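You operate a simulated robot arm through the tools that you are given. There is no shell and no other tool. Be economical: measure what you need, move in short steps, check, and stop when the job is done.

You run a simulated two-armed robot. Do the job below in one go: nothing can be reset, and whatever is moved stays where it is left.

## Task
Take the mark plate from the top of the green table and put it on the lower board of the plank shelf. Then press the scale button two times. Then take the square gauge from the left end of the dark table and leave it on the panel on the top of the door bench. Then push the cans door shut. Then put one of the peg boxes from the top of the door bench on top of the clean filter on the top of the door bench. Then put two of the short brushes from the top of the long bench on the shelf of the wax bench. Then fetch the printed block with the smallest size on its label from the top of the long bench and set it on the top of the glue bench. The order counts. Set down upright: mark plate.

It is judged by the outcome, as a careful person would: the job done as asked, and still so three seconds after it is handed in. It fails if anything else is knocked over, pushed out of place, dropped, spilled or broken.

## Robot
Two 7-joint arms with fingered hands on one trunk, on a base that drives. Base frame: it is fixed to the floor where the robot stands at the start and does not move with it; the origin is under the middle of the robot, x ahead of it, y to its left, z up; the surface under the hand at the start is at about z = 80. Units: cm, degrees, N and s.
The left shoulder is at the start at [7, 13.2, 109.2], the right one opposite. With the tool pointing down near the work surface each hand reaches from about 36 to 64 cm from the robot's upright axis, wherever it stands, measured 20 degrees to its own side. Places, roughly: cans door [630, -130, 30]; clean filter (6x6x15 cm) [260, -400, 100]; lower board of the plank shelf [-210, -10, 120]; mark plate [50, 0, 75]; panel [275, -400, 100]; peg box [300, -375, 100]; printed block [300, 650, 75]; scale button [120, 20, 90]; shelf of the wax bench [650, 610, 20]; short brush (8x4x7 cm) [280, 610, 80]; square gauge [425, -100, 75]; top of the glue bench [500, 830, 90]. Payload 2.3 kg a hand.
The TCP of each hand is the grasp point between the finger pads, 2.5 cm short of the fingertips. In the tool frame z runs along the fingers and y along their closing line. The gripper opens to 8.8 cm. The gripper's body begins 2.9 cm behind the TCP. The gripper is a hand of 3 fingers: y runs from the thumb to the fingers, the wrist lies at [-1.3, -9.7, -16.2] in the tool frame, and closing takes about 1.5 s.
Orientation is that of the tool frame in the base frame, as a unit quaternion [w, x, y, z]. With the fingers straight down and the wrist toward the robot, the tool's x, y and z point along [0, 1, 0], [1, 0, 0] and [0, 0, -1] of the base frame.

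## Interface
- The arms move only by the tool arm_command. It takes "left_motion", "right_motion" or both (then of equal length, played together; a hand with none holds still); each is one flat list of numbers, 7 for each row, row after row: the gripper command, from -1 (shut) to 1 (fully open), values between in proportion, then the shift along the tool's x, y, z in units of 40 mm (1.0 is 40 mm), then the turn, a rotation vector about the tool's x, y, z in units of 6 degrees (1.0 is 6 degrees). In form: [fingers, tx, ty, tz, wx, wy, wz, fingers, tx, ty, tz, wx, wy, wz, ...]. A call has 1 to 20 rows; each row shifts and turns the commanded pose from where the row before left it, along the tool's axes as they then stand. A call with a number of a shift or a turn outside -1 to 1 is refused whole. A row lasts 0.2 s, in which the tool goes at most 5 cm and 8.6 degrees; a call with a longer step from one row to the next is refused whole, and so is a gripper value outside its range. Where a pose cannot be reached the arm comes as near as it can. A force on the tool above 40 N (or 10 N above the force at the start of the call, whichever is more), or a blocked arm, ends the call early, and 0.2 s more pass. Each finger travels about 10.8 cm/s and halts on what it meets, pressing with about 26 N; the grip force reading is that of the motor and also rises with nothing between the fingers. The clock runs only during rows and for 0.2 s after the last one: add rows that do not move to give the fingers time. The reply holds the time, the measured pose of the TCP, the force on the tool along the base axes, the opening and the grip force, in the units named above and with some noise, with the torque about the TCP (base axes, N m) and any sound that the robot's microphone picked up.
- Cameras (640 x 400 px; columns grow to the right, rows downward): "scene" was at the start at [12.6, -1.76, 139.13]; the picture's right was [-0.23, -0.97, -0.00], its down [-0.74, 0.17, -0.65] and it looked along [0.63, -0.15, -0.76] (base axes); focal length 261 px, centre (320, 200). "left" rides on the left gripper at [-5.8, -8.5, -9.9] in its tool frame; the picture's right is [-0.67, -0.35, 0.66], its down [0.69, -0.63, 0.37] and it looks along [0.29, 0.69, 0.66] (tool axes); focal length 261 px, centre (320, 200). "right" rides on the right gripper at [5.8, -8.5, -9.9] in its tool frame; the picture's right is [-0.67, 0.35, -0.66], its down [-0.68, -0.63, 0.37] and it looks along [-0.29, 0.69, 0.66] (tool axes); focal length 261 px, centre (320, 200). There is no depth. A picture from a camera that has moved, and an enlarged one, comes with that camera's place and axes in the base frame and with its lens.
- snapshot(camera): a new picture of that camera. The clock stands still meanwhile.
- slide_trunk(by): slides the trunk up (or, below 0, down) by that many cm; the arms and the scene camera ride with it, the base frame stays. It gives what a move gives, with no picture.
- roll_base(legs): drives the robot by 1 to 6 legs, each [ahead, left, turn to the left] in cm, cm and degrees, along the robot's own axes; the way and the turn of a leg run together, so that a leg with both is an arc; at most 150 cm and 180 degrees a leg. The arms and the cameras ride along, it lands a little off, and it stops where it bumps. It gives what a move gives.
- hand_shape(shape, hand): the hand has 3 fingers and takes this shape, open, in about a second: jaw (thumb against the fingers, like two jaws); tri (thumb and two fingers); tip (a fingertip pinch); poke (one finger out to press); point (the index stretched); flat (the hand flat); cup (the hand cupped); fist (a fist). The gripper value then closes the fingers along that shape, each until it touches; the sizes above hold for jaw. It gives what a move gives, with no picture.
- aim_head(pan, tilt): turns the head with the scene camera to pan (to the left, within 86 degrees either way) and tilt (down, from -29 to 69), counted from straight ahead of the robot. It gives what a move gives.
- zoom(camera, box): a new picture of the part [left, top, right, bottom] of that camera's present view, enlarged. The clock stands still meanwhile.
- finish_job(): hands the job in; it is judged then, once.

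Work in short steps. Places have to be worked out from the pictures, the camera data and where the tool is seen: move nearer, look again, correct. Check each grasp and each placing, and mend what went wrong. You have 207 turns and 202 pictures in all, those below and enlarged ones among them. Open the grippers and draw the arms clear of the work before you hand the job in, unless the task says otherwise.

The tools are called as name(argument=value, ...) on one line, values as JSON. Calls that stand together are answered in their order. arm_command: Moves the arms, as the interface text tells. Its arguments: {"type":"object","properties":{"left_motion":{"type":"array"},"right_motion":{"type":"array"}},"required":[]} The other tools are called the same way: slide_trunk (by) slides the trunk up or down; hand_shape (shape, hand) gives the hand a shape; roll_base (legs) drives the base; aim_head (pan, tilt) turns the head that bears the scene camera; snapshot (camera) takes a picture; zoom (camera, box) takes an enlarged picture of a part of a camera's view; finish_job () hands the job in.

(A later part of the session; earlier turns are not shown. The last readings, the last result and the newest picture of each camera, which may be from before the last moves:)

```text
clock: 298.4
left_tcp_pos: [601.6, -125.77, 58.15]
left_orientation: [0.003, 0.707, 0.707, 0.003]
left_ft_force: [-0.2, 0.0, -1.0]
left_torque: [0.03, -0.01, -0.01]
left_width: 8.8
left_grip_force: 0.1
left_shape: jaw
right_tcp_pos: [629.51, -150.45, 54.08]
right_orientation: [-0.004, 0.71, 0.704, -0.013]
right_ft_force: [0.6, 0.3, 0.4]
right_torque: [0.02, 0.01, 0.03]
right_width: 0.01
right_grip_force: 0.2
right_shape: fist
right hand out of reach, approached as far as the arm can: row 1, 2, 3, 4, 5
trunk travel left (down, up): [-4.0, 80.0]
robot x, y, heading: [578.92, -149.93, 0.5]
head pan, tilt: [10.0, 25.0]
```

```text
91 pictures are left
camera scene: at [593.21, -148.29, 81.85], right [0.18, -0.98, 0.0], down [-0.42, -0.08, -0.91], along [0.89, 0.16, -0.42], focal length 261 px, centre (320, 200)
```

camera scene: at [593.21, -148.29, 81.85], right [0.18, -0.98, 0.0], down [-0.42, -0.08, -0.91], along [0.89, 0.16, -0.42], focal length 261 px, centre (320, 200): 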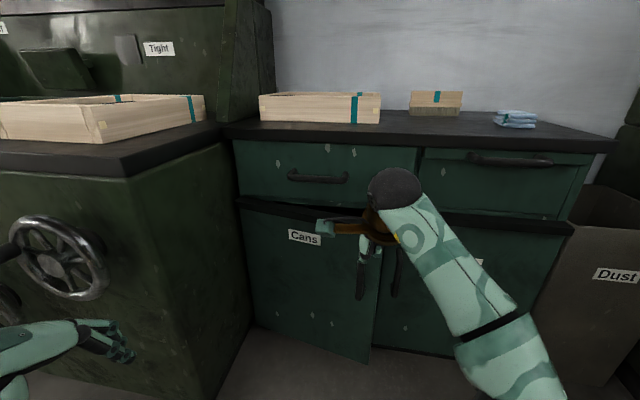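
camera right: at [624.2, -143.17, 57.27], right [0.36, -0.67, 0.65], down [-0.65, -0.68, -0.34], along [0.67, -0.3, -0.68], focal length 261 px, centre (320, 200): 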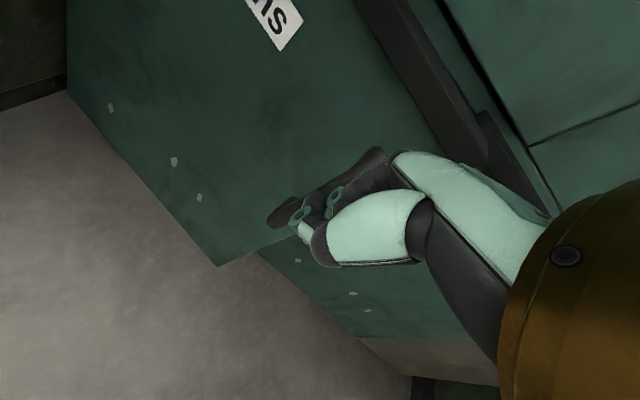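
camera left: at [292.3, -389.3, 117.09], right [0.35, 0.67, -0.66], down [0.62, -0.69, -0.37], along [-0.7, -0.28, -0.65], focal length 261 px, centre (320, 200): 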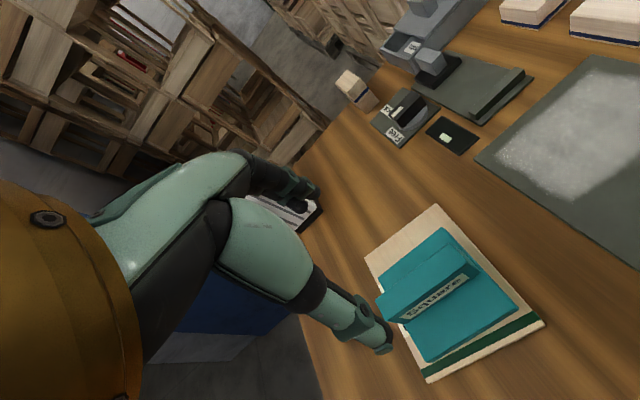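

Hand is above the handle now. I draw it back 8 cm by arm and check the door stays.

arm_command(right_motion=[-1, 0, -0.5, 0, 0, 0, 0, -1, 0, -0.5, 0, 0, 0, 0, -1, 0, -0.5, 0, 0, 0, 0, -1, 0, -0.5, 0, 0, 0, 0, -1, 0, 0, 0, 0, 0, 0])

snapshot(camera="scene")

snapshot(camera="right")

```text
clock: 299.6
left_tcp_pos: [601.6, -125.85, 58.02]
left_orientation: [0.004, 0.707, 0.707, 0.003]
left_ft_force: [-0.2, -0.2, -0.6]
left_torque: [0.0, -0.02, -0.03]
left_width: 8.8
left_grip_force: 0.2
left_shape: jaw
right_tcp_pos: [621.8, -150.55, 54.35]
right_orientation: [-0.005, 0.71, 0.704, -0.014]
right_ft_force: [0.0, 0.1, 0.2]
right_torque: [-0.02, 0.0, 0.0]
right_width: 0.02
right_grip_force: 0.1
right_shape: fist
trunk travel left (down, up): [-4.0, 80.0]
robot x, y, heading: [579.21, -150.01, 0.4]
head pan, tilt: [10.0, 25.0]
```

```text
90 pictures are left
camera scene: at [593.2, -148.29, 81.85], right [0.18, -0.98, 0.0], down [-0.42, -0.08, -0.91], along [0.89, 0.16, -0.42], focal length 261 px, centre (320, 200)
```

scene: 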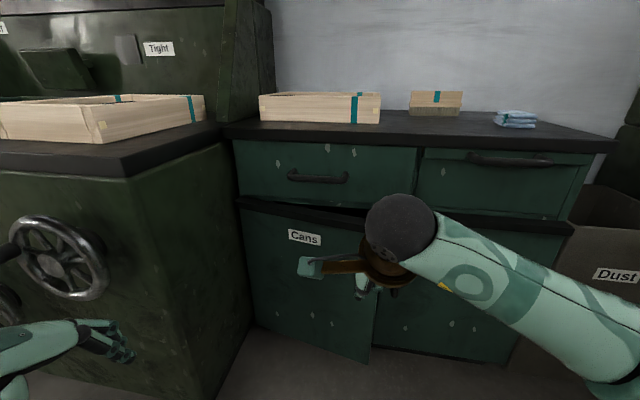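

```text
89 pictures are left
camera right: at [613.59, -144.58, 64.34], right [0.36, -0.67, 0.65], down [-0.65, -0.68, -0.34], along [0.67, -0.3, -0.68], focal length 261 px, centre (320, 200)
```

right: 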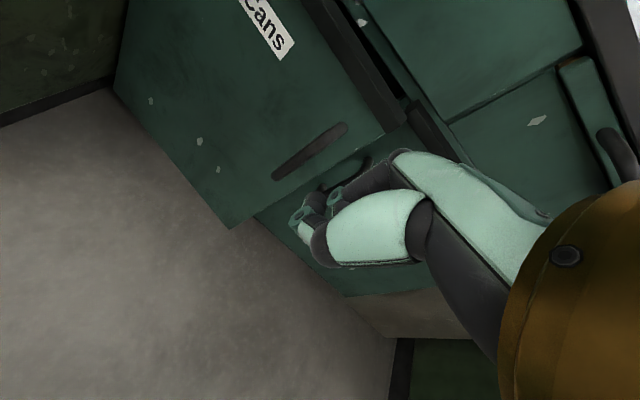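

Free. I move the fist 9 cm toward the hinge side (clear of the handle) and lower to z≈49.

arm_command(right_motion=[-1, 0.75, 0, 0.3, 0, 0, 0, -1, 0.75, 0, 0.3, 0, 0, 0, -1, 0.75, 0, 0.3, 0, 0, 0, -1, 0.2, 0, 0.3, 0, 0, 0, -1, 0, 0, 0, 0, 0, 0])

snapshot(camera="right")

```text
clock: 300.8
left_tcp_pos: [601.59, -125.8, 58.01]
left_orientation: [0.003, 0.707, 0.708, 0.003]
left_ft_force: [0.0, -0.4, -0.3]
left_torque: [0.0, 0.01, 0.04]
left_width: 8.8
left_grip_force: 0.0
left_shape: jaw
right_tcp_pos: [621.75, -140.86, 49.52]
right_orientation: [-0.005, 0.71, 0.704, -0.013]
right_ft_force: [0.0, 0.1, 0.3]
right_torque: [-0.01, 0.02, -0.01]
right_width: 0.0
right_grip_force: 0.0
right_shape: fist
trunk travel left (down, up): [-4.0, 80.0]
robot x, y, heading: [578.76, -149.69, 0.4]
head pan, tilt: [10.0, 25.0]
```

```text
88 pictures are left
camera right: at [613.53, -134.94, 59.51], right [0.36, -0.67, 0.65], down [-0.65, -0.68, -0.34], along [0.67, -0.3, -0.68], focal length 261 px, centre (320, 200)
```

right: 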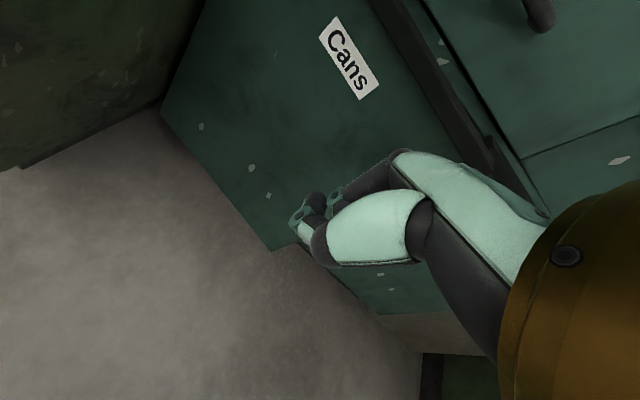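

Clear of the handle. I push with the base until resistance.

roll_base(legs=[[16, 0, 0], [8, 0, 0]])

snapshot(camera="scene")

```text
clock: 302.9
left_tcp_pos: [625.38, -125.68, 58.08]
left_orientation: [0.004, 0.707, 0.707, 0.004]
left_ft_force: [-1.4, -0.8, 0.3]
left_torque: [0.01, 0.02, 0.03]
left_width: 8.78
left_grip_force: 0.0
left_shape: jaw
right_tcp_pos: [645.19, -140.71, 49.43]
right_orientation: [-0.007, 0.71, 0.704, -0.019]
right_ft_force: [-4.5, -1.2, 1.2]
right_torque: [0.06, -0.26, -0.1]
right_width: 0.0
right_grip_force: 0.0
right_shape: fist
trunk travel left (down, up): [-4.0, 80.0]
robot x, y, heading: [602.98, -149.88, 0.2]
head pan, tilt: [10.0, 25.0]
stopped in leg 2: the force on the tool passed its limit at 59 N (the readings are from after the stop); the commanded pose is now the measured one
```

```text
87 pictures are left
camera scene: at [617.0, -148.23, 81.87], right [0.18, -0.98, 0.0], down [-0.42, -0.07, -0.91], along [0.89, 0.16, -0.42], focal length 261 px, centre (320, 200)
```

scene: 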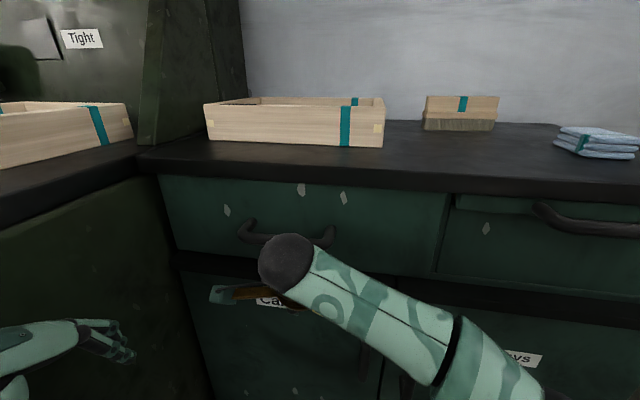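

Resistance met with door shut. I back straight off and check.

roll_base(legs=[[-8, 0, 0]])

roll_base(legs=[[-35, 0, 0]])

snapshot(camera="scene")

```text
clock: 304.0
left_tcp_pos: [617.48, -125.7, 58.06]
left_orientation: [0.003, 0.707, 0.707, 0.001]
left_ft_force: [-0.2, 0.8, 0.0]
left_torque: [0.02, -0.01, -0.03]
left_width: 8.82
left_grip_force: 0.0
left_shape: jaw
right_tcp_pos: [637.25, -140.77, 49.35]
right_orientation: [-0.007, 0.71, 0.704, -0.018]
right_ft_force: [0.1, 0.5, -0.6]
right_torque: [0.05, -0.01, 0.0]
right_width: 0.0
right_grip_force: 0.0
right_shape: fist
trunk travel left (down, up): [-4.0, 80.0]
robot x, y, heading: [594.7, -149.8, 0.1]
head pan, tilt: [10.0, 25.0]
```

```text
clock: 306.2
left_tcp_pos: [583.54, -125.83, 58.12]
left_orientation: [0.003, 0.706, 0.708, 0.002]
left_ft_force: [0.5, -0.9, -0.2]
left_torque: [-0.02, -0.02, -0.01]
left_width: 8.78
left_grip_force: 0.1
left_shape: jaw
right_tcp_pos: [603.36, -140.6, 49.39]
right_orientation: [-0.007, 0.707, 0.706, -0.019]
right_ft_force: [-0.3, -1.2, 0.5]
right_torque: [-0.03, -0.02, -0.03]
right_width: 0.0
right_grip_force: 0.0
right_shape: fist
trunk travel left (down, up): [-4.0, 80.0]
robot x, y, heading: [561.48, -150.4, 0.3]
head pan, tilt: [10.0, 25.0]
```

```text
86 pictures are left
camera scene: at [575.27, -148.34, 81.85], right [0.18, -0.98, 0.0], down [-0.42, -0.08, -0.91], along [0.89, 0.17, -0.42], focal length 261 px, centre (320, 200)
```

scene: 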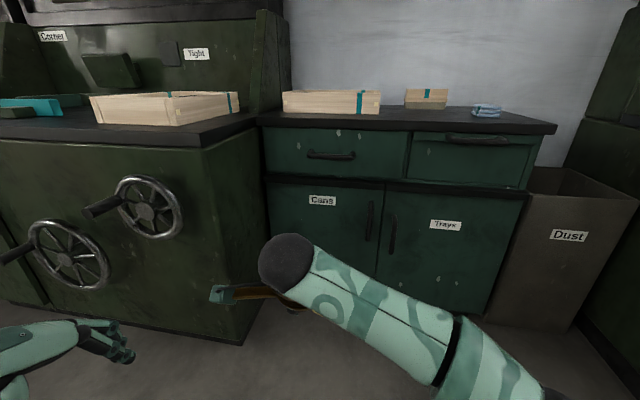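

The cans door is shut flush. Next the peg box: I raise the trunk, restore the right hand to jaw, and drive back to the door bench's left end.

slide_trunk(by=40)

slide_trunk(by=32)

hand_shape(hand="right", shape="jaw")

roll_base(legs=[[0, 0, -90], [55, 0, 0], [0, 0, -45], [125, 0, 0], [125, 0, 0], [0, 0, -45]])

aim_head(pan=0, tilt=35)

snapshot(camera="scene")

```text
clock: 310.0
left_tcp_pos: [583.54, -125.86, 98.14]
left_orientation: [0.003, 0.705, 0.709, 0.002]
left_ft_force: [-0.1, -0.5, -0.2]
left_torque: [0.02, 0.01, -0.02]
left_width: 8.78
left_grip_force: 0.1
left_shape: jaw
right_tcp_pos: [603.41, -140.74, 89.36]
right_orientation: [-0.007, 0.708, 0.706, -0.018]
right_ft_force: [0.6, 0.3, -0.6]
right_torque: [0.0, 0.04, 0.0]
right_width: 0.0
right_grip_force: 0.0
right_shape: fist
trunk travel left (down, up): [-44.0, 40.0]
robot x, y, heading: [561.2, -149.65, 0.4]
head pan, tilt: [10.0, 25.0]
```

```text
clock: 313.2
left_tcp_pos: [583.51, -125.82, 130.08]
left_orientation: [0.003, 0.705, 0.71, 0.003]
left_ft_force: [-0.3, 0.3, -0.4]
left_torque: [0.02, 0.03, 0.01]
left_width: 8.79
left_grip_force: 0.0
left_shape: jaw
right_tcp_pos: [603.38, -140.65, 121.4]
right_orientation: [-0.008, 0.708, 0.706, -0.018]
right_ft_force: [0.3, 0.1, -0.3]
right_torque: [0.0, 0.01, 0.0]
right_width: 0.02
right_grip_force: 0.0
right_shape: fist
trunk travel left (down, up): [-76.0, 8.0]
robot x, y, heading: [561.1, -149.98, 0.3]
head pan, tilt: [10.0, 25.0]
```

```text
clock: 314.1
left_tcp_pos: [583.56, -125.7, 130.16]
left_orientation: [0.003, 0.705, 0.709, 0.002]
left_ft_force: [0.2, 0.4, -0.2]
left_torque: [0.01, 0.01, -0.03]
left_width: 8.75
left_grip_force: 0.1
left_shape: jaw
right_tcp_pos: [603.47, -140.67, 121.4]
right_orientation: [-0.007, 0.707, 0.707, -0.019]
right_ft_force: [-0.8, -0.7, -0.1]
right_torque: [0.04, 0.01, -0.02]
right_width: 8.76
right_grip_force: 0.0
right_shape: jaw
trunk travel left (down, up): [-76.0, 8.0]
robot x, y, heading: [561.14, -150.09, 0.5]
head pan, tilt: [10.0, 25.0]
```

```text
clock: 337.0
left_tcp_pos: [366.32, -411.6, 130.29]
left_orientation: [0.003, 0.719, -0.695, -0.004]
left_ft_force: [0.0, 0.2, -0.1]
left_torque: [-0.03, 0.0, 0.04]
left_width: 8.8
left_grip_force: 0.1
left_shape: jaw
right_tcp_pos: [346.03, -397.39, 121.38]
right_orientation: [-0.02, 0.717, -0.697, 0.007]
right_ft_force: [0.1, 0.5, 0.2]
right_torque: [0.01, -0.01, -0.02]
right_width: 8.77
right_grip_force: 0.1
right_shape: jaw
trunk travel left (down, up): [-76.0, 8.0]
robot x, y, heading: [387.94, -386.43, -177.8]
head pan, tilt: [10.0, 25.0]
```

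```text
clock: 337.7
left_tcp_pos: [366.17, -411.62, 130.15]
left_orientation: [0.001, 0.719, -0.695, -0.004]
left_ft_force: [0.1, 0.9, 0.4]
left_torque: [0.01, -0.02, 0.01]
left_width: 8.81
left_grip_force: 0.1
left_shape: jaw
right_tcp_pos: [345.92, -397.28, 121.37]
right_orientation: [-0.019, 0.717, -0.697, 0.007]
right_ft_force: [0.6, -0.3, -0.7]
right_torque: [0.01, -0.01, 0.02]
right_width: 8.76
right_grip_force: 0.0
right_shape: jaw
trunk travel left (down, up): [-76.0, 8.0]
robot x, y, heading: [387.81, -386.51, -177.7]
head pan, tilt: [0.0, 35.0]
```

```text
85 pictures are left
camera scene: at [374.14, -387.18, 152.28], right [-0.04, 1.0, 0.0], down [0.57, 0.02, -0.82], along [-0.82, -0.03, -0.57], focal length 261 px, centre (320, 200)
```

scene: 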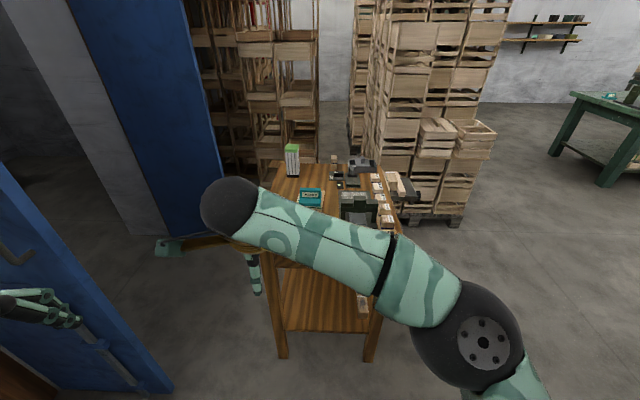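

I straighten heading, shift, and move the right hand to its right side before approaching.

arm_command(right_motion=[1, -0.75, 0, 0, 0, 0, 0, 1, -0.75, 0, 0, 0, 0, 0, 1, -0.75, 0, 0, 0, 0, 0, 1, -0.75, 0, 0, 0, 0, 0, 1, -0.75, 0, 0, 0, 0, 0, 1, -0.75, 0, 0, 0, 0, 0, 1, -0.75, 0, 0, 0, 0, 0, 1, -0.75, 0, 0, 0, 0, 0, 1, 0, 0, 0, 0, 0, 0])

roll_base(legs=[[0, -7, -2.3], [46, 0, 0]])

aim_head(pan=-5, tilt=45)

snapshot(camera="scene")

snapshot(camera="right")

```text
clock: 339.7
left_tcp_pos: [366.26, -411.67, 130.17]
left_orientation: [0.001, 0.719, -0.695, -0.003]
left_ft_force: [-0.1, 0.0, 0.1]
left_torque: [-0.04, -0.02, -0.03]
left_width: 8.81
left_grip_force: 0.1
left_shape: jaw
right_tcp_pos: [345.22, -373.37, 121.72]
right_orientation: [-0.019, 0.717, -0.697, 0.006]
right_ft_force: [0.6, 0.8, 0.3]
right_torque: [-0.01, 0.02, 0.01]
right_width: 8.79
right_grip_force: 0.0
right_shape: jaw
trunk travel left (down, up): [-76.0, 8.0]
robot x, y, heading: [388.32, -387.05, -177.9]
head pan, tilt: [0.0, 35.0]
```

```text
clock: 343.1
left_tcp_pos: [319.64, -404.03, 130.25]
left_orientation: [0.004, 0.71, -0.704, -0.003]
left_ft_force: [0.4, 0.7, 0.3]
left_torque: [0.01, 0.04, 0.01]
left_width: 8.78
left_grip_force: 0.0
left_shape: jaw
right_tcp_pos: [299.64, -365.26, 121.95]
right_orientation: [-0.018, 0.707, -0.707, 0.007]
right_ft_force: [0.7, -0.4, -0.5]
right_torque: [0.01, 0.02, 0.0]
right_width: 8.74
right_grip_force: 0.0
right_shape: jaw
trunk travel left (down, up): [-76.0, 8.0]
robot x, y, heading: [341.7, -379.78, -179.3]
head pan, tilt: [0.0, 35.0]
```

```text
clock: 343.8
left_tcp_pos: [319.32, -404.11, 130.16]
left_orientation: [0.001, 0.71, -0.704, -0.003]
left_ft_force: [0.0, 0.1, 0.2]
left_torque: [-0.03, -0.01, 0.0]
left_width: 8.81
left_grip_force: 0.0
left_shape: jaw
right_tcp_pos: [299.56, -365.36, 121.78]
right_orientation: [-0.018, 0.707, -0.707, 0.007]
right_ft_force: [-0.3, 0.9, 0.2]
right_torque: [0.0, 0.0, 0.02]
right_width: 8.77
right_grip_force: 0.1
right_shape: jaw
trunk travel left (down, up): [-76.0, 8.0]
robot x, y, heading: [341.54, -379.85, -179.3]
head pan, tilt: [-5.0, 45.0]
```

```text
84 pictures are left
camera scene: at [328.73, -379.15, 150.8], right [0.08, 1.0, 0.0], down [0.7, -0.05, -0.71], along [-0.71, 0.05, -0.71], focal length 261 px, centre (320, 200)
```

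scene: 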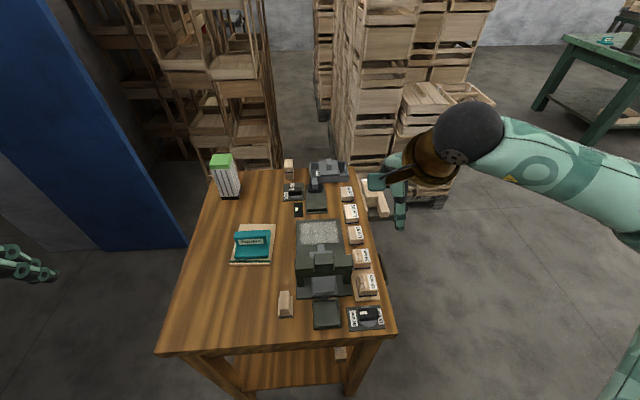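

```text
83 pictures are left
camera right: at [307.64, -371.37, 131.86], right [-0.37, 0.66, 0.65], down [0.64, 0.69, -0.33], along [-0.67, 0.3, -0.68], focal length 261 px, centre (320, 200)
```

right: 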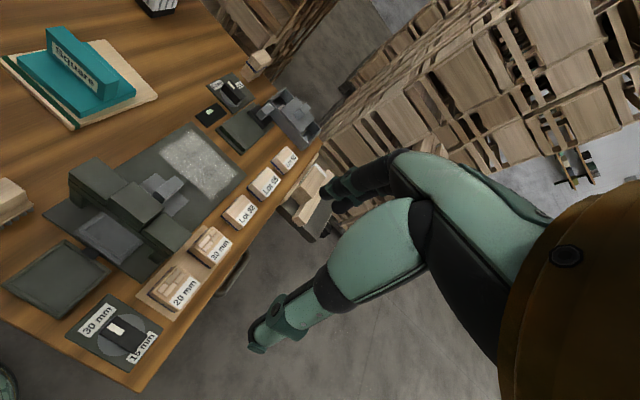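

I zoom both cameras onto the 20 mm peg box.

zoom(camera="scene", box=[320, 230, 400, 330])

zoom(camera="right", box=[60, 180, 300, 330])

```text
4.00 times, centred on (360, 280) of scene
camera zoom: at [328.73, -379.15, 150.8], right [0.08, 1.0, 0.0], down [0.7, -0.05, -0.71], along [-0.71, 0.05, -0.71], focal length 1043 px, centre (160, -120)
```

zoom: 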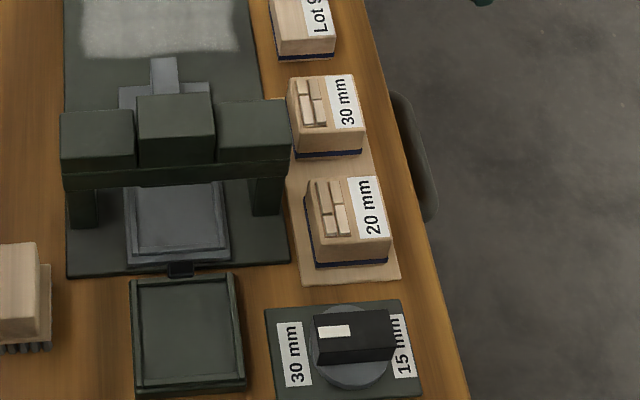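

```text
2.67 times, centred on (180, 255) of right
camera zoom: at [307.64, -371.37, 131.86], right [-0.37, 0.66, 0.65], down [0.64, 0.69, -0.33], along [-0.67, 0.3, -0.68], focal length 695 px, centre (693, 53)
```

zoom: 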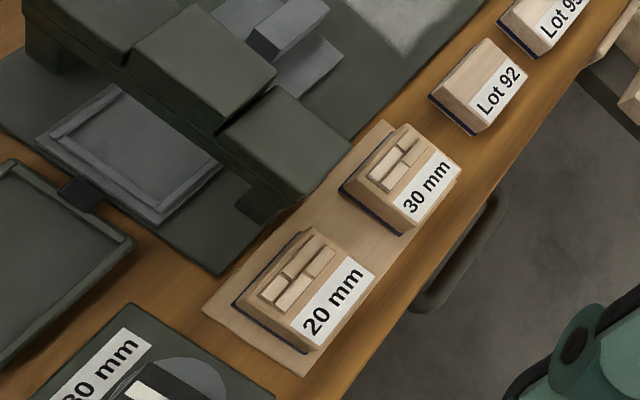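

The 20 mm box's top centre is (298.7,-365.6,91.9), 4.7×4.2 cm; the arch is near on -y so I grip 1 cm toward +y. I straighten the hand, part-open to 6.6 cm, and descend to z≈98.

arm_command(right_motion=[0.5, -0.19, 0.22, 0, -0.33, 0.15, 0, 0.5, 0, 0, 0.85, 0, 0, 0, 0.5, 0, 0, 0.85, 0, 0, 0, 0.5, 0, 0, 0.85, 0, 0, 0, 0.5, 0, 0, 0.85, 0, 0, 0, 0.5, 0, 0, 0.85, 0, 0, 0, 0.5, 0, 0, 0.85, 0, 0, 0, 0.5, 0, 0, 0.85, 0, 0, 0, 0.5, 0, 0, 0, 0, 0, 0])

zoom(camera="scene", box=[280, 200, 440, 330])

snapshot(camera="right")

```text
clock: 345.8
left_tcp_pos: [319.59, -404.05, 130.13]
left_orientation: [0.003, 0.71, -0.704, -0.004]
left_ft_force: [0.2, -0.4, 0.0]
left_torque: [0.0, 0.0, -0.01]
left_width: 8.82
left_grip_force: 0.0
left_shape: jaw
right_tcp_pos: [298.87, -364.49, 98.1]
right_orientation: [0.0, -0.707, 0.708, 0.0]
right_ft_force: [-0.3, 0.3, 0.7]
right_torque: [0.02, -0.02, 0.01]
right_width: 6.6
right_grip_force: 0.0
right_shape: jaw
trunk travel left (down, up): [-76.0, 8.0]
robot x, y, heading: [341.99, -379.78, -179.2]
head pan, tilt: [-5.0, 45.0]
```

```text
3.08 times, centred on (360, 265) of scene
camera zoom: at [328.76, -379.15, 150.8], right [0.08, 1.0, 0.0], down [0.71, -0.05, -0.71], along [-0.71, 0.05, -0.71], focal length 802 px, centre (197, 0)
```

zoom: 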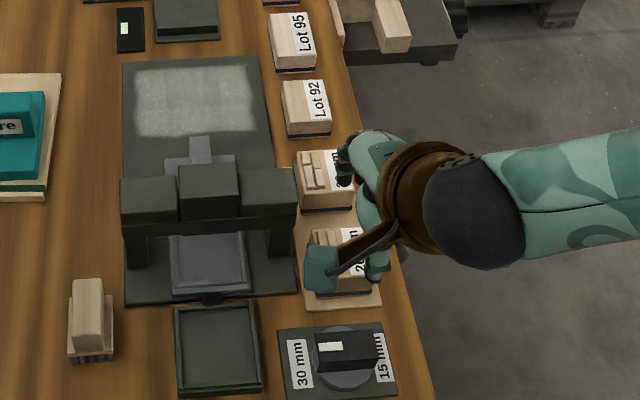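

```text
79 pictures are left
camera right: at [307.35, -370.37, 108.04], right [-0.35, 0.67, 0.66], down [0.63, 0.69, -0.36], along [-0.69, 0.29, -0.66], focal length 261 px, centre (320, 200)
```

right: 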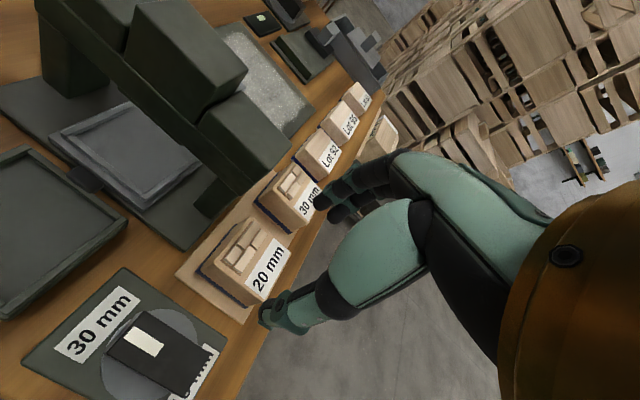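

Box centre re-measures at (299,-366). I shift 4 mm and descend to z≈90.2, then close.

arm_command(right_motion=[0.5, 0.1, 0, 0.5, 0, 0, 0, 0.5, 0, 0, 0.5, 0, 0, 0, 0.5, 0, 0, 0.5, 0, 0, 0, 0.5, 0, 0, 0.45, 0, 0, 0, 0.5, 0, 0, 0, 0, 0, 0])

snapshot(camera="right")

zoom(camera="scene", box=[280, 200, 440, 330])

```text
clock: 346.9
left_tcp_pos: [319.7, -404.29, 130.17]
left_orientation: [0.004, 0.71, -0.704, -0.005]
left_ft_force: [-0.3, -0.3, 0.4]
left_torque: [-0.02, -0.02, -0.02]
left_width: 8.77
left_grip_force: 0.1
left_shape: jaw
right_tcp_pos: [298.37, -365.06, 91.01]
right_orientation: [0.006, 0.707, -0.707, -0.006]
right_ft_force: [-1.2, 0.3, 13.7]
right_torque: [-0.03, -0.62, 0.04]
right_width: 6.7
right_grip_force: 0.1
right_shape: jaw
trunk travel left (down, up): [-76.0, 8.0]
robot x, y, heading: [341.48, -379.56, -179.5]
head pan, tilt: [-5.0, 45.0]
stopped in row 5 (right hand): the force on the tool passed its limit at 44 N (the readings are from after the stop); the commanded pose is now the measured one
```

```text
78 pictures are left
camera right: at [307.13, -370.93, 100.63], right [-0.34, 0.67, 0.66], down [0.62, 0.69, -0.38], along [-0.71, 0.28, -0.65], focal length 261 px, centre (320, 200)
```

right: 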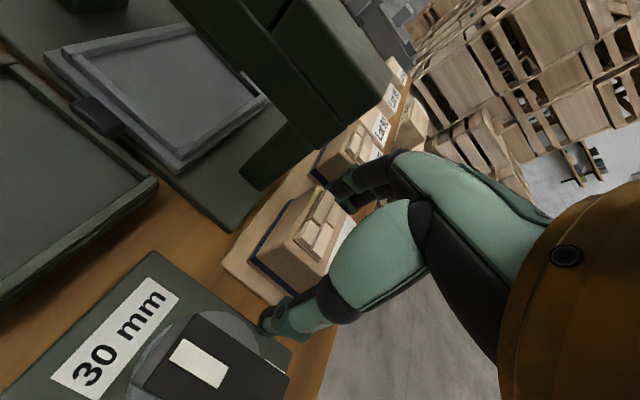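

```text
3.08 times, centred on (360, 265) of scene
camera zoom: at [329.1, -379.3, 150.84], right [0.08, 1.0, 0.0], down [0.7, -0.05, -0.71], along [-0.71, 0.05, -0.71], focal length 802 px, centre (197, 0)
```

zoom: 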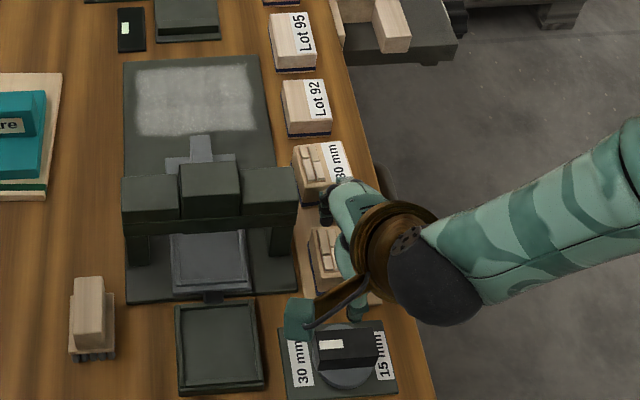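

Contact of 44 N: the far finger may be touching the 30 mm box. I rise and inspect.

arm_command(right_motion=[0.5, 0, 0, -0.4, 0, 0, 0, 0.5, 0, 0, -0.6, 0, 0, 0, 0.5, 0, 0, -0.6, 0, 0, 0, 0.5, 0, 0, 0, 0, 0, 0])

zoom(camera="scene", box=[320, 230, 400, 330])

zoom(camera="right", box=[160, 120, 400, 330])

```text
clock: 347.9
left_tcp_pos: [319.49, -404.1, 130.1]
left_orientation: [0.003, 0.71, -0.704, -0.003]
left_ft_force: [0.2, 0.2, -1.1]
left_torque: [0.0, 0.02, 0.0]
left_width: 8.8
left_grip_force: 0.1
left_shape: jaw
right_tcp_pos: [298.59, -365.12, 96.98]
right_orientation: [0.005, 0.707, -0.707, -0.003]
right_ft_force: [-0.1, 0.7, 0.8]
right_torque: [-0.01, 0.02, 0.02]
right_width: 6.61
right_grip_force: 0.0
right_shape: jaw
trunk travel left (down, up): [-76.0, 8.0]
robot x, y, heading: [341.91, -380.13, -179.2]
head pan, tilt: [-5.0, 45.0]
```

```text
4.00 times, centred on (360, 280) of scene
camera zoom: at [328.67, -379.12, 150.79], right [0.08, 1.0, 0.0], down [0.71, -0.05, -0.71], along [-0.7, 0.05, -0.71], focal length 1043 px, centre (160, -120)
```

zoom: 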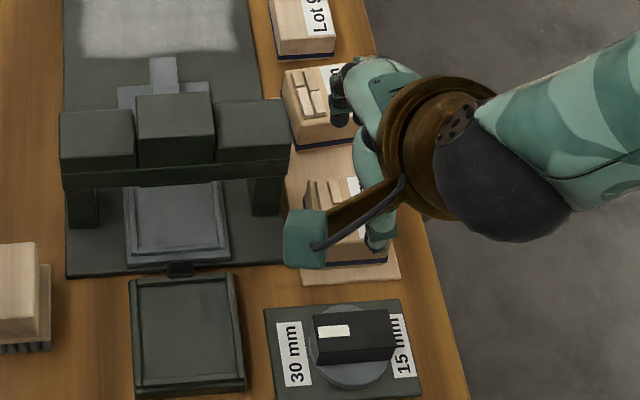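

```text
1.90 times, centred on (280, 225) of right
camera zoom: at [307.08, -370.88, 106.79], right [-0.34, 0.67, 0.66], down [0.63, 0.69, -0.37], along [-0.7, 0.28, -0.65], focal length 496 px, centre (396, 152)
```

zoom: 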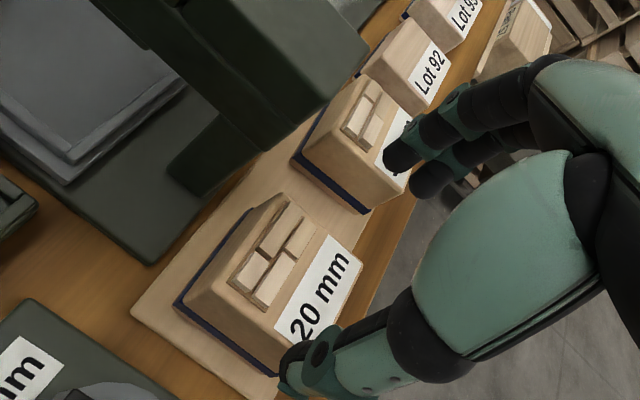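

The 30 mm peg box got nudged about 1 cm, so I'll use that one as the box to move. I go over it with a shallower grip plan.

arm_command(right_motion=[0.4, 0, 0, -0.5, -0.1, 0, 0, 0.4, 0, 0.5, 0, 0, 0, 0, 0.4, 0, 0.5, 0, 0, 0, 0, 0.4, 0, 0.5, 0, 0, 0, 0, 0.4, 0, 0.4, 0, 0, 0, 0, 0.4, 0, 0, 0, 0, 0, 0])

zoom(camera="right", box=[160, 170, 400, 320])

zoom(camera="scene", box=[320, 210, 416, 270])

```text
clock: 349.3
left_tcp_pos: [319.45, -404.17, 130.03]
left_orientation: [0.002, 0.709, -0.705, -0.002]
left_ft_force: [0.3, -0.6, -0.4]
left_torque: [0.02, -0.01, 0.0]
left_width: 8.81
left_grip_force: 0.1
left_shape: jaw
right_tcp_pos: [290.84, -365.0, 99.17]
right_orientation: [-0.009, -0.706, 0.708, 0.008]
right_ft_force: [0.2, 0.4, 1.0]
right_torque: [-0.01, -0.02, 0.0]
right_width: 6.15
right_grip_force: 0.0
right_shape: jaw
trunk travel left (down, up): [-76.0, 8.0]
robot x, y, heading: [341.96, -379.71, -179.2]
head pan, tilt: [-5.0, 45.0]
```

```text
2.67 times, centred on (280, 245) of right
camera zoom: at [299.58, -370.86, 108.82], right [-0.33, 0.67, 0.66], down [0.62, 0.69, -0.38], along [-0.71, 0.28, -0.65], focal length 695 px, centre (427, 80)
```

zoom: 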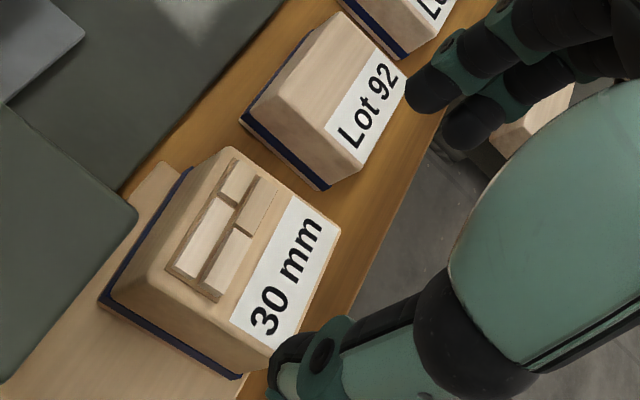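

```text
6.67 times, centred on (368, 240) of scene
camera zoom: at [328.73, -379.13, 150.79], right [0.08, 1.0, 0.0], down [0.71, -0.05, -0.71], along [-0.7, 0.05, -0.71], focal length 1738 px, centre (0, -67)
```

zoom: 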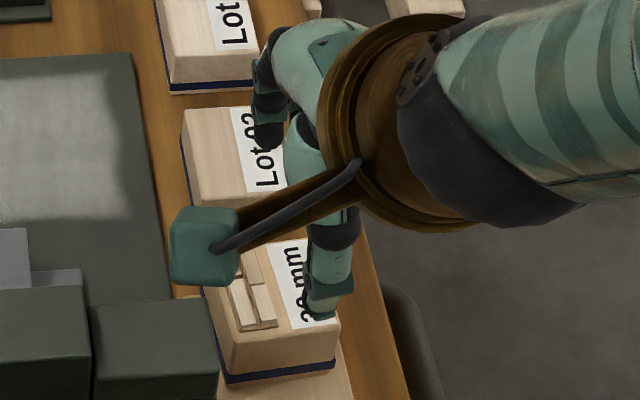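

Box centre ≈(291,-366). To keep the wrist camera clear of the arch, I yaw the hand 10°, then descend to z≈92.4 for a shallow grip.

arm_command(right_motion=[0.4, 0.05, 0, 0, 0, 0, -0.83, 0.4, 0, 0, 0, 0, 0, -0.83, 0.4, 0, 0, 0.45, 0, 0, 0, 0.4, 0, 0, 0.45, 0, 0, 0, 0.4, 0, 0, 0.35, 0, 0, 0, 0.4, 0, 0, 0.2, 0, 0, 0, 0.4, 0, 0, 0.2, 0, 0, 0, 0.4, 0, 0, 0, 0, 0, 0])

snapshot(camera="right")

zoom(camera="scene", box=[310, 200, 430, 275])

```text
clock: 351.1
left_tcp_pos: [319.44, -404.08, 130.09]
left_orientation: [0.002, 0.71, -0.704, -0.004]
left_ft_force: [-0.4, -0.1, 0.7]
left_torque: [0.02, 0.01, 0.01]
left_width: 8.79
left_grip_force: 0.0
left_shape: jaw
right_tcp_pos: [290.61, -365.01, 92.5]
right_orientation: [0.008, 0.766, -0.643, -0.009]
right_ft_force: [0.3, 0.0, -0.1]
right_torque: [0.0, -0.02, -0.04]
right_width: 6.19
right_grip_force: 0.1
right_shape: jaw
trunk travel left (down, up): [-76.0, 8.0]
robot x, y, heading: [341.98, -380.09, -179.5]
head pan, tilt: [-5.0, 45.0]
```

```text
72 pictures are left
camera right: at [300.25, -369.31, 102.27], right [-0.44, 0.6, 0.67], down [0.49, 0.78, -0.38], along [-0.75, 0.16, -0.64], focal length 261 px, centre (320, 200)
```

right: 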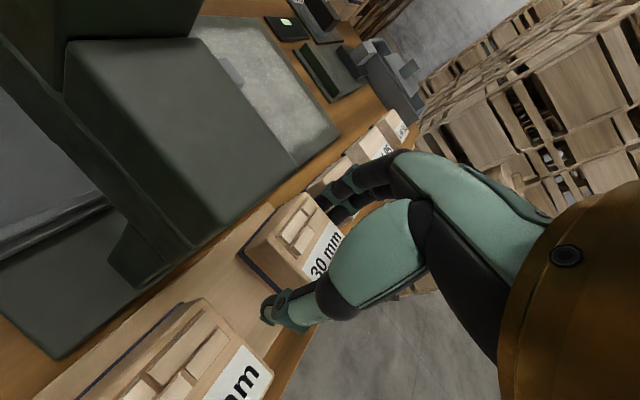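

```text
5.33 times, centred on (370, 238) of scene
camera zoom: at [328.72, -379.15, 150.79], right [0.08, 1.0, 0.0], down [0.71, -0.05, -0.71], along [-0.7, 0.05, -0.71], focal length 1390 px, centre (53, 0)
```

zoom: 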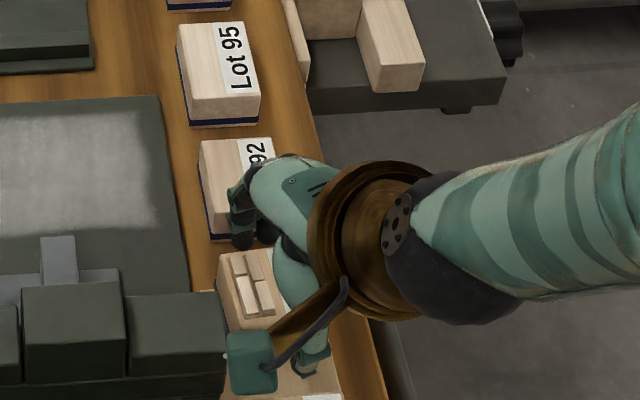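

No contact so far. The thumb is near the box's edge, so I yaw 6° more and shift 1 cm in −y, then close.

arm_command(right_motion=[0.4, 0.12, 0, 0, 0, 0, -0.5, 0.4, 0.12, -0.02, 0, 0, 0, -0.5, 0.4, 0, 0, 0, 0, 0, 0])

snapshot(camera="right")

```text
clock: 351.9
left_tcp_pos: [319.4, -404.03, 130.19]
left_orientation: [0.002, 0.709, -0.705, -0.003]
left_ft_force: [-0.2, -0.7, -0.8]
left_torque: [-0.01, -0.01, 0.03]
left_width: 8.79
left_grip_force: 0.0
left_shape: jaw
right_tcp_pos: [290.96, -366.0, 92.5]
right_orientation: [0.006, 0.799, -0.602, -0.008]
right_ft_force: [-0.6, -0.1, -0.6]
right_torque: [0.01, -0.03, 0.01]
right_width: 6.19
right_grip_force: 0.1
right_shape: jaw
trunk travel left (down, up): [-76.0, 8.0]
robot x, y, heading: [342.23, -379.84, -179.3]
head pan, tilt: [-5.0, 45.0]
```

```text
70 pictures are left
camera right: at [300.98, -369.31, 102.19], right [-0.51, 0.55, 0.67], down [0.41, 0.83, -0.38], along [-0.76, 0.08, -0.64], focal length 261 px, centre (320, 200)
```

right: 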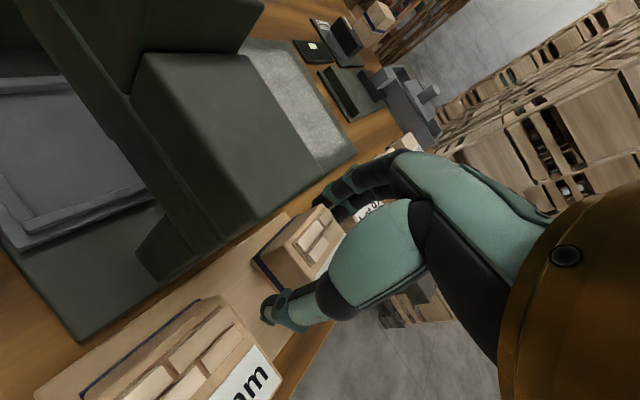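

Centred over the box now; I lower 6 mm more and close.

arm_command(right_motion=[0.4, 0, 0, 0.1, 0, 0, 0, 0, 0, 0, 0.05, 0, 0, 0, -0.5, 0, 0, 0, 0, 0, 0, -1, 0, 0, 0, 0, 0, 0, -1, 0, 0, 0, 0, 0, 0, -1, 0, 0, 0, 0, 0, 0, -1, 0, 0, 0, 0, 0, 0])

snapshot(camera="right")

```text
clock: 353.5
left_tcp_pos: [319.55, -404.04, 130.14]
left_orientation: [0.002, 0.71, -0.704, -0.003]
left_ft_force: [-0.6, -0.3, -0.1]
left_torque: [-0.02, 0.01, 0.01]
left_width: 8.79
left_grip_force: 0.0
left_shape: jaw
right_tcp_pos: [290.94, -366.08, 91.87]
right_orientation: [0.007, 0.799, -0.602, -0.009]
right_ft_force: [0.7, 0.4, 0.7]
right_torque: [-0.03, 0.0, -0.02]
right_width: 3.82
right_grip_force: 26.2
right_shape: jaw
trunk travel left (down, up): [-76.0, 8.0]
robot x, y, heading: [342.0, -380.07, -179.4]
head pan, tilt: [-5.0, 45.0]
```

```text
69 pictures are left
camera right: at [300.9, -369.35, 101.63], right [-0.5, 0.55, 0.67], down [0.41, 0.83, -0.38], along [-0.76, 0.08, -0.64], focal length 261 px, centre (320, 200)
```

right: 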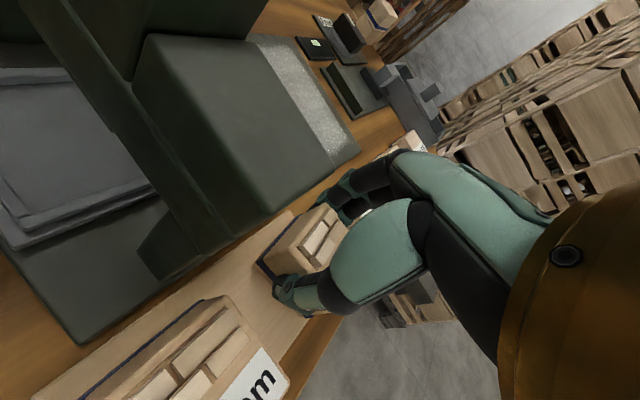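

Gripped at 3.8 cm. I lift 14 cm and check.

arm_command(right_motion=[-1, 0, 0, -0.3, 0, 0, 0, -1, 0, 0, -0.5, 0, 0, 0, -1, 0, 0, -0.8, 0, 0, 0, -1, 0, 0, -0.9, 0, 0, 0, -1, 0, 0, -0.9, 0, 0, 0, -1, 0, 0, -0.9, 0, 0, 0, -1, 0, 0, 0, 0, 0, 0])

snapshot(camera="right")

zoom(camera="scene", box=[240, 170, 440, 330])

```text
clock: 355.1
left_tcp_pos: [319.5, -404.01, 130.03]
left_orientation: [0.003, 0.71, -0.705, -0.002]
left_ft_force: [0.3, 1.1, 0.6]
left_torque: [0.02, 0.01, 0.01]
left_width: 8.82
left_grip_force: 0.0
left_shape: jaw
right_tcp_pos: [291.34, -365.77, 109.15]
right_orientation: [0.006, 0.799, -0.602, -0.008]
right_ft_force: [0.0, -0.2, -1.0]
right_torque: [0.0, -0.02, 0.03]
right_width: 3.84
right_grip_force: 25.9
right_shape: jaw
trunk travel left (down, up): [-76.0, 8.0]
robot x, y, heading: [341.9, -379.37, -179.4]
head pan, tilt: [-5.0, 45.0]
```

```text
68 pictures are left
camera right: at [301.25, -369.15, 118.82], right [-0.5, 0.55, 0.67], down [0.41, 0.83, -0.38], along [-0.76, 0.08, -0.64], focal length 261 px, centre (320, 200)
```

right: 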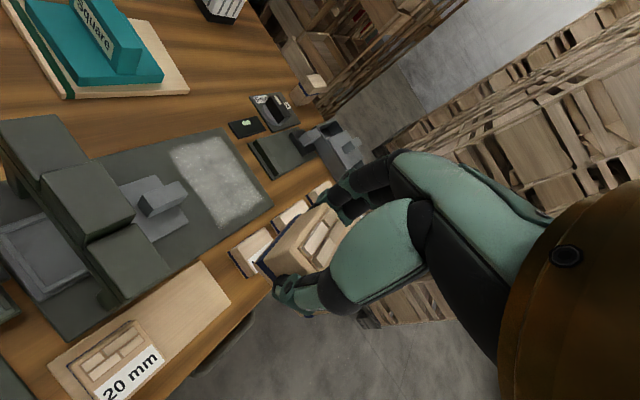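

```text
2.50 times, centred on (340, 250) of scene
camera zoom: at [328.66, -379.14, 150.79], right [0.08, 1.0, 0.0], down [0.71, -0.05, -0.71], along [-0.7, 0.05, -0.71], focal length 652 px, centre (270, 75)
```

zoom: 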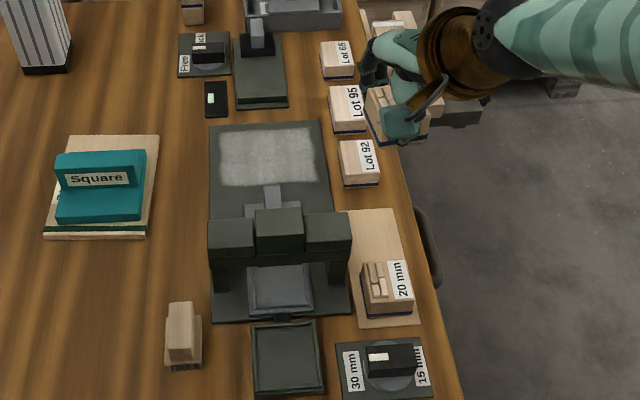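

Box held. To reach the filter I must go to the bench's right-front corner corridor. I raise the hand, back off, go round the front, with heading about −27°.

arm_command(right_motion=[-1, 0, 0, -0.9, 0, 0, 0, -1, 0, 0, -0.9, 0, 0, 0, -1, 0, 0, 0, 0, 0, 0])

roll_base(legs=[[-45, 0, 0], [0, -115, 0], [0, 0, 152.5], [-73.5, -37.5, 0], [-73.5, -37.5, 0]])

aim_head(pan=-40, tilt=35)

snapshot(camera="scene")

```text
clock: 355.9
left_tcp_pos: [319.39, -404.07, 130.2]
left_orientation: [0.002, 0.71, -0.704, -0.002]
left_ft_force: [-0.4, -0.8, -0.2]
left_torque: [0.01, 0.0, -0.01]
left_width: 8.78
left_grip_force: 0.1
left_shape: jaw
right_tcp_pos: [291.55, -366.08, 116.33]
right_orientation: [0.007, 0.798, -0.602, -0.009]
right_ft_force: [-0.7, -0.5, -1.1]
right_torque: [-0.01, -0.04, -0.04]
right_width: 3.85
right_grip_force: 26.1
right_shape: jaw
trunk travel left (down, up): [-76.0, 8.0]
robot x, y, heading: [341.51, -379.83, -179.1]
head pan, tilt: [-5.0, 45.0]
```

```text
clock: 378.4
left_tcp_pos: [249.34, -250.82, 130.02]
left_orientation: [0.004, 0.851, 0.525, 0.002]
left_ft_force: [1.3, -0.7, 0.5]
left_torque: [0.01, -0.03, -0.05]
left_width: 8.78
left_grip_force: 0.0
left_shape: jaw
right_tcp_pos: [256.74, -297.33, 116.3]
right_orientation: [0.01, 0.772, 0.635, 0.004]
right_ft_force: [0.2, 0.6, -1.1]
right_torque: [0.04, 0.01, 0.0]
right_width: 3.8
right_grip_force: 26.0
right_shape: jaw
trunk travel left (down, up): [-76.0, 8.0]
robot x, y, heading: [218.25, -262.44, -26.6]
head pan, tilt: [-5.0, 45.0]
```

```text
clock: 379.4
left_tcp_pos: [249.17, -250.86, 130.07]
left_orientation: [0.003, 0.851, 0.525, 0.001]
left_ft_force: [0.4, 0.0, -0.2]
left_torque: [0.01, 0.0, 0.03]
left_width: 8.78
left_grip_force: 0.0
left_shape: jaw
right_tcp_pos: [256.63, -297.38, 116.25]
right_orientation: [0.009, 0.773, 0.635, 0.005]
right_ft_force: [0.2, 0.3, -1.5]
right_torque: [0.03, -0.02, 0.02]
right_width: 3.78
right_grip_force: 26.0
right_shape: jaw
trunk travel left (down, up): [-76.0, 8.0]
robot x, y, heading: [218.22, -262.02, -26.7]
head pan, tilt: [-40.0, 35.0]
```

```text
66 pictures are left
camera scene: at [226.31, -272.66, 152.27], right [-0.92, -0.4, 0.0], down [-0.23, 0.53, -0.82], along [0.33, -0.75, -0.57], focal length 261 px, centre (320, 200)
```

scene: 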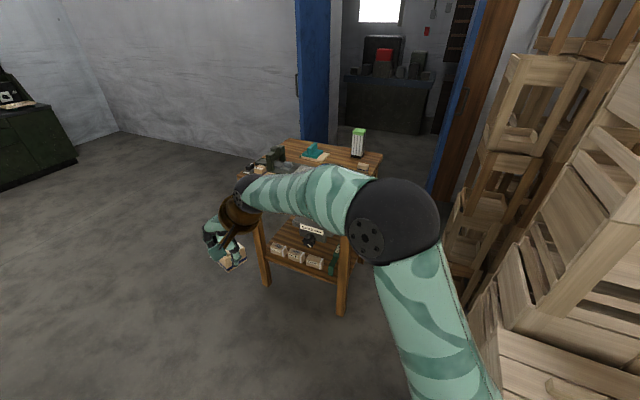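

I look to the right to gauge clearance from the crates.

aim_head(pan=-75, tilt=45)

snapshot(camera="scene")

```text
clock: 380.4
left_tcp_pos: [249.1, -250.89, 130.15]
left_orientation: [0.003, 0.851, 0.525, 0.002]
left_ft_force: [0.7, -0.3, 0.6]
left_torque: [0.0, 0.02, -0.03]
left_width: 8.78
left_grip_force: 0.0
left_shape: jaw
right_tcp_pos: [256.6, -297.43, 116.29]
right_orientation: [0.011, 0.772, 0.635, 0.005]
right_ft_force: [0.2, -1.0, -0.8]
right_torque: [0.01, -0.01, -0.02]
right_width: 3.77
right_grip_force: 25.7
right_shape: jaw
trunk travel left (down, up): [-76.0, 8.0]
robot x, y, heading: [218.1, -262.47, -26.6]
head pan, tilt: [-75.0, 45.0]
```

```text
65 pictures are left
camera scene: at [221.18, -272.56, 150.8], right [-0.98, 0.2, 0.0], down [0.14, 0.69, -0.71], along [-0.14, -0.69, -0.71], focal length 261 px, centre (320, 200)
```

scene: 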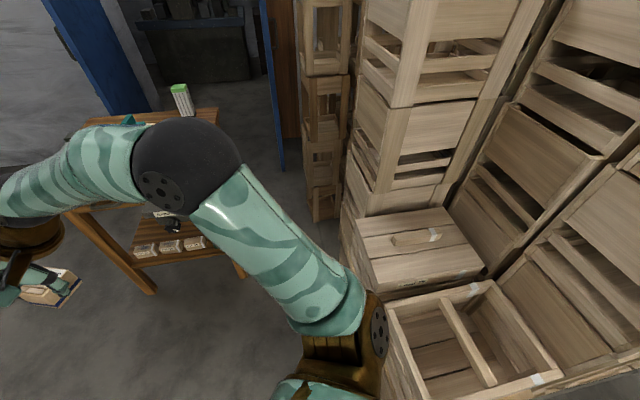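

Clearances look workable (crates at x≤195–202, base radius ≈21). I move diagonally to ≈(222,-355) in two legs.

roll_base(legs=[[30, -54, 0], [15, -27, 0]])

aim_head(pan=-25, tilt=40)

snapshot(camera="scene")

snapshot(camera="right")

```text
clock: 385.5
left_tcp_pos: [254.32, -342.28, 130.13]
left_orientation: [0.004, 0.85, 0.527, 0.002]
left_ft_force: [0.2, 0.1, 0.8]
left_torque: [0.03, 0.02, 0.0]
left_width: 8.77
left_grip_force: 0.0
left_shape: jaw
right_tcp_pos: [261.97, -388.72, 116.41]
right_orientation: [0.011, 0.771, 0.637, 0.004]
right_ft_force: [-0.2, 0.6, -0.3]
right_torque: [0.02, 0.0, -0.01]
right_width: 3.77
right_grip_force: 26.3
right_shape: jaw
trunk travel left (down, up): [-76.0, 8.0]
robot x, y, heading: [223.59, -354.33, -26.2]
head pan, tilt: [-75.0, 45.0]
```

```text
clock: 386.7
left_tcp_pos: [254.38, -342.5, 130.15]
left_orientation: [0.003, 0.85, 0.527, 0.001]
left_ft_force: [-0.4, 0.7, 0.3]
left_torque: [0.0, 0.03, 0.0]
left_width: 8.76
left_grip_force: 0.0
left_shape: jaw
right_tcp_pos: [262.01, -389.0, 116.28]
right_orientation: [0.009, 0.772, 0.636, 0.004]
right_ft_force: [0.2, 0.2, 0.1]
right_torque: [0.0, 0.03, -0.02]
right_width: 3.76
right_grip_force: 26.0
right_shape: jaw
trunk travel left (down, up): [-76.0, 8.0]
robot x, y, heading: [223.61, -353.93, -25.9]
head pan, tilt: [-25.0, 40.0]
```

```text
64 pictures are left
camera scene: at [233.33, -362.86, 151.52], right [-0.78, -0.63, 0.0], down [-0.4, 0.5, -0.77], along [0.48, -0.6, -0.64], focal length 261 px, centre (320, 200)
```

scene: 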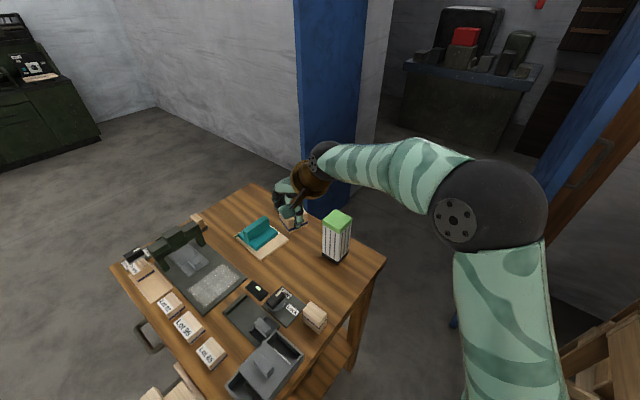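

```text
63 pictures are left
camera right: at [254.55, -381.64, 126.01], right [0.2, -0.72, 0.67], down [-0.74, -0.56, -0.38], along [0.64, -0.42, -0.64], focal length 261 px, centre (320, 200)
```

right: 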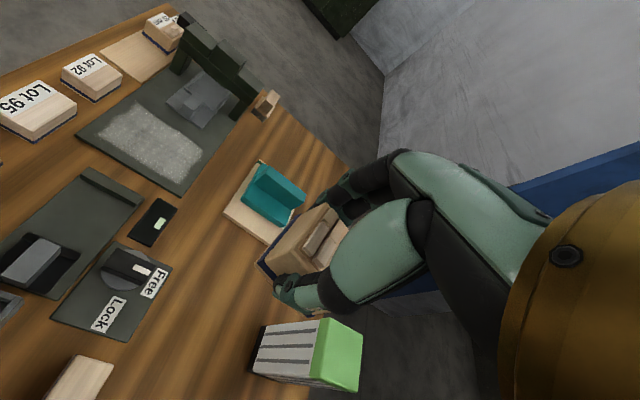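

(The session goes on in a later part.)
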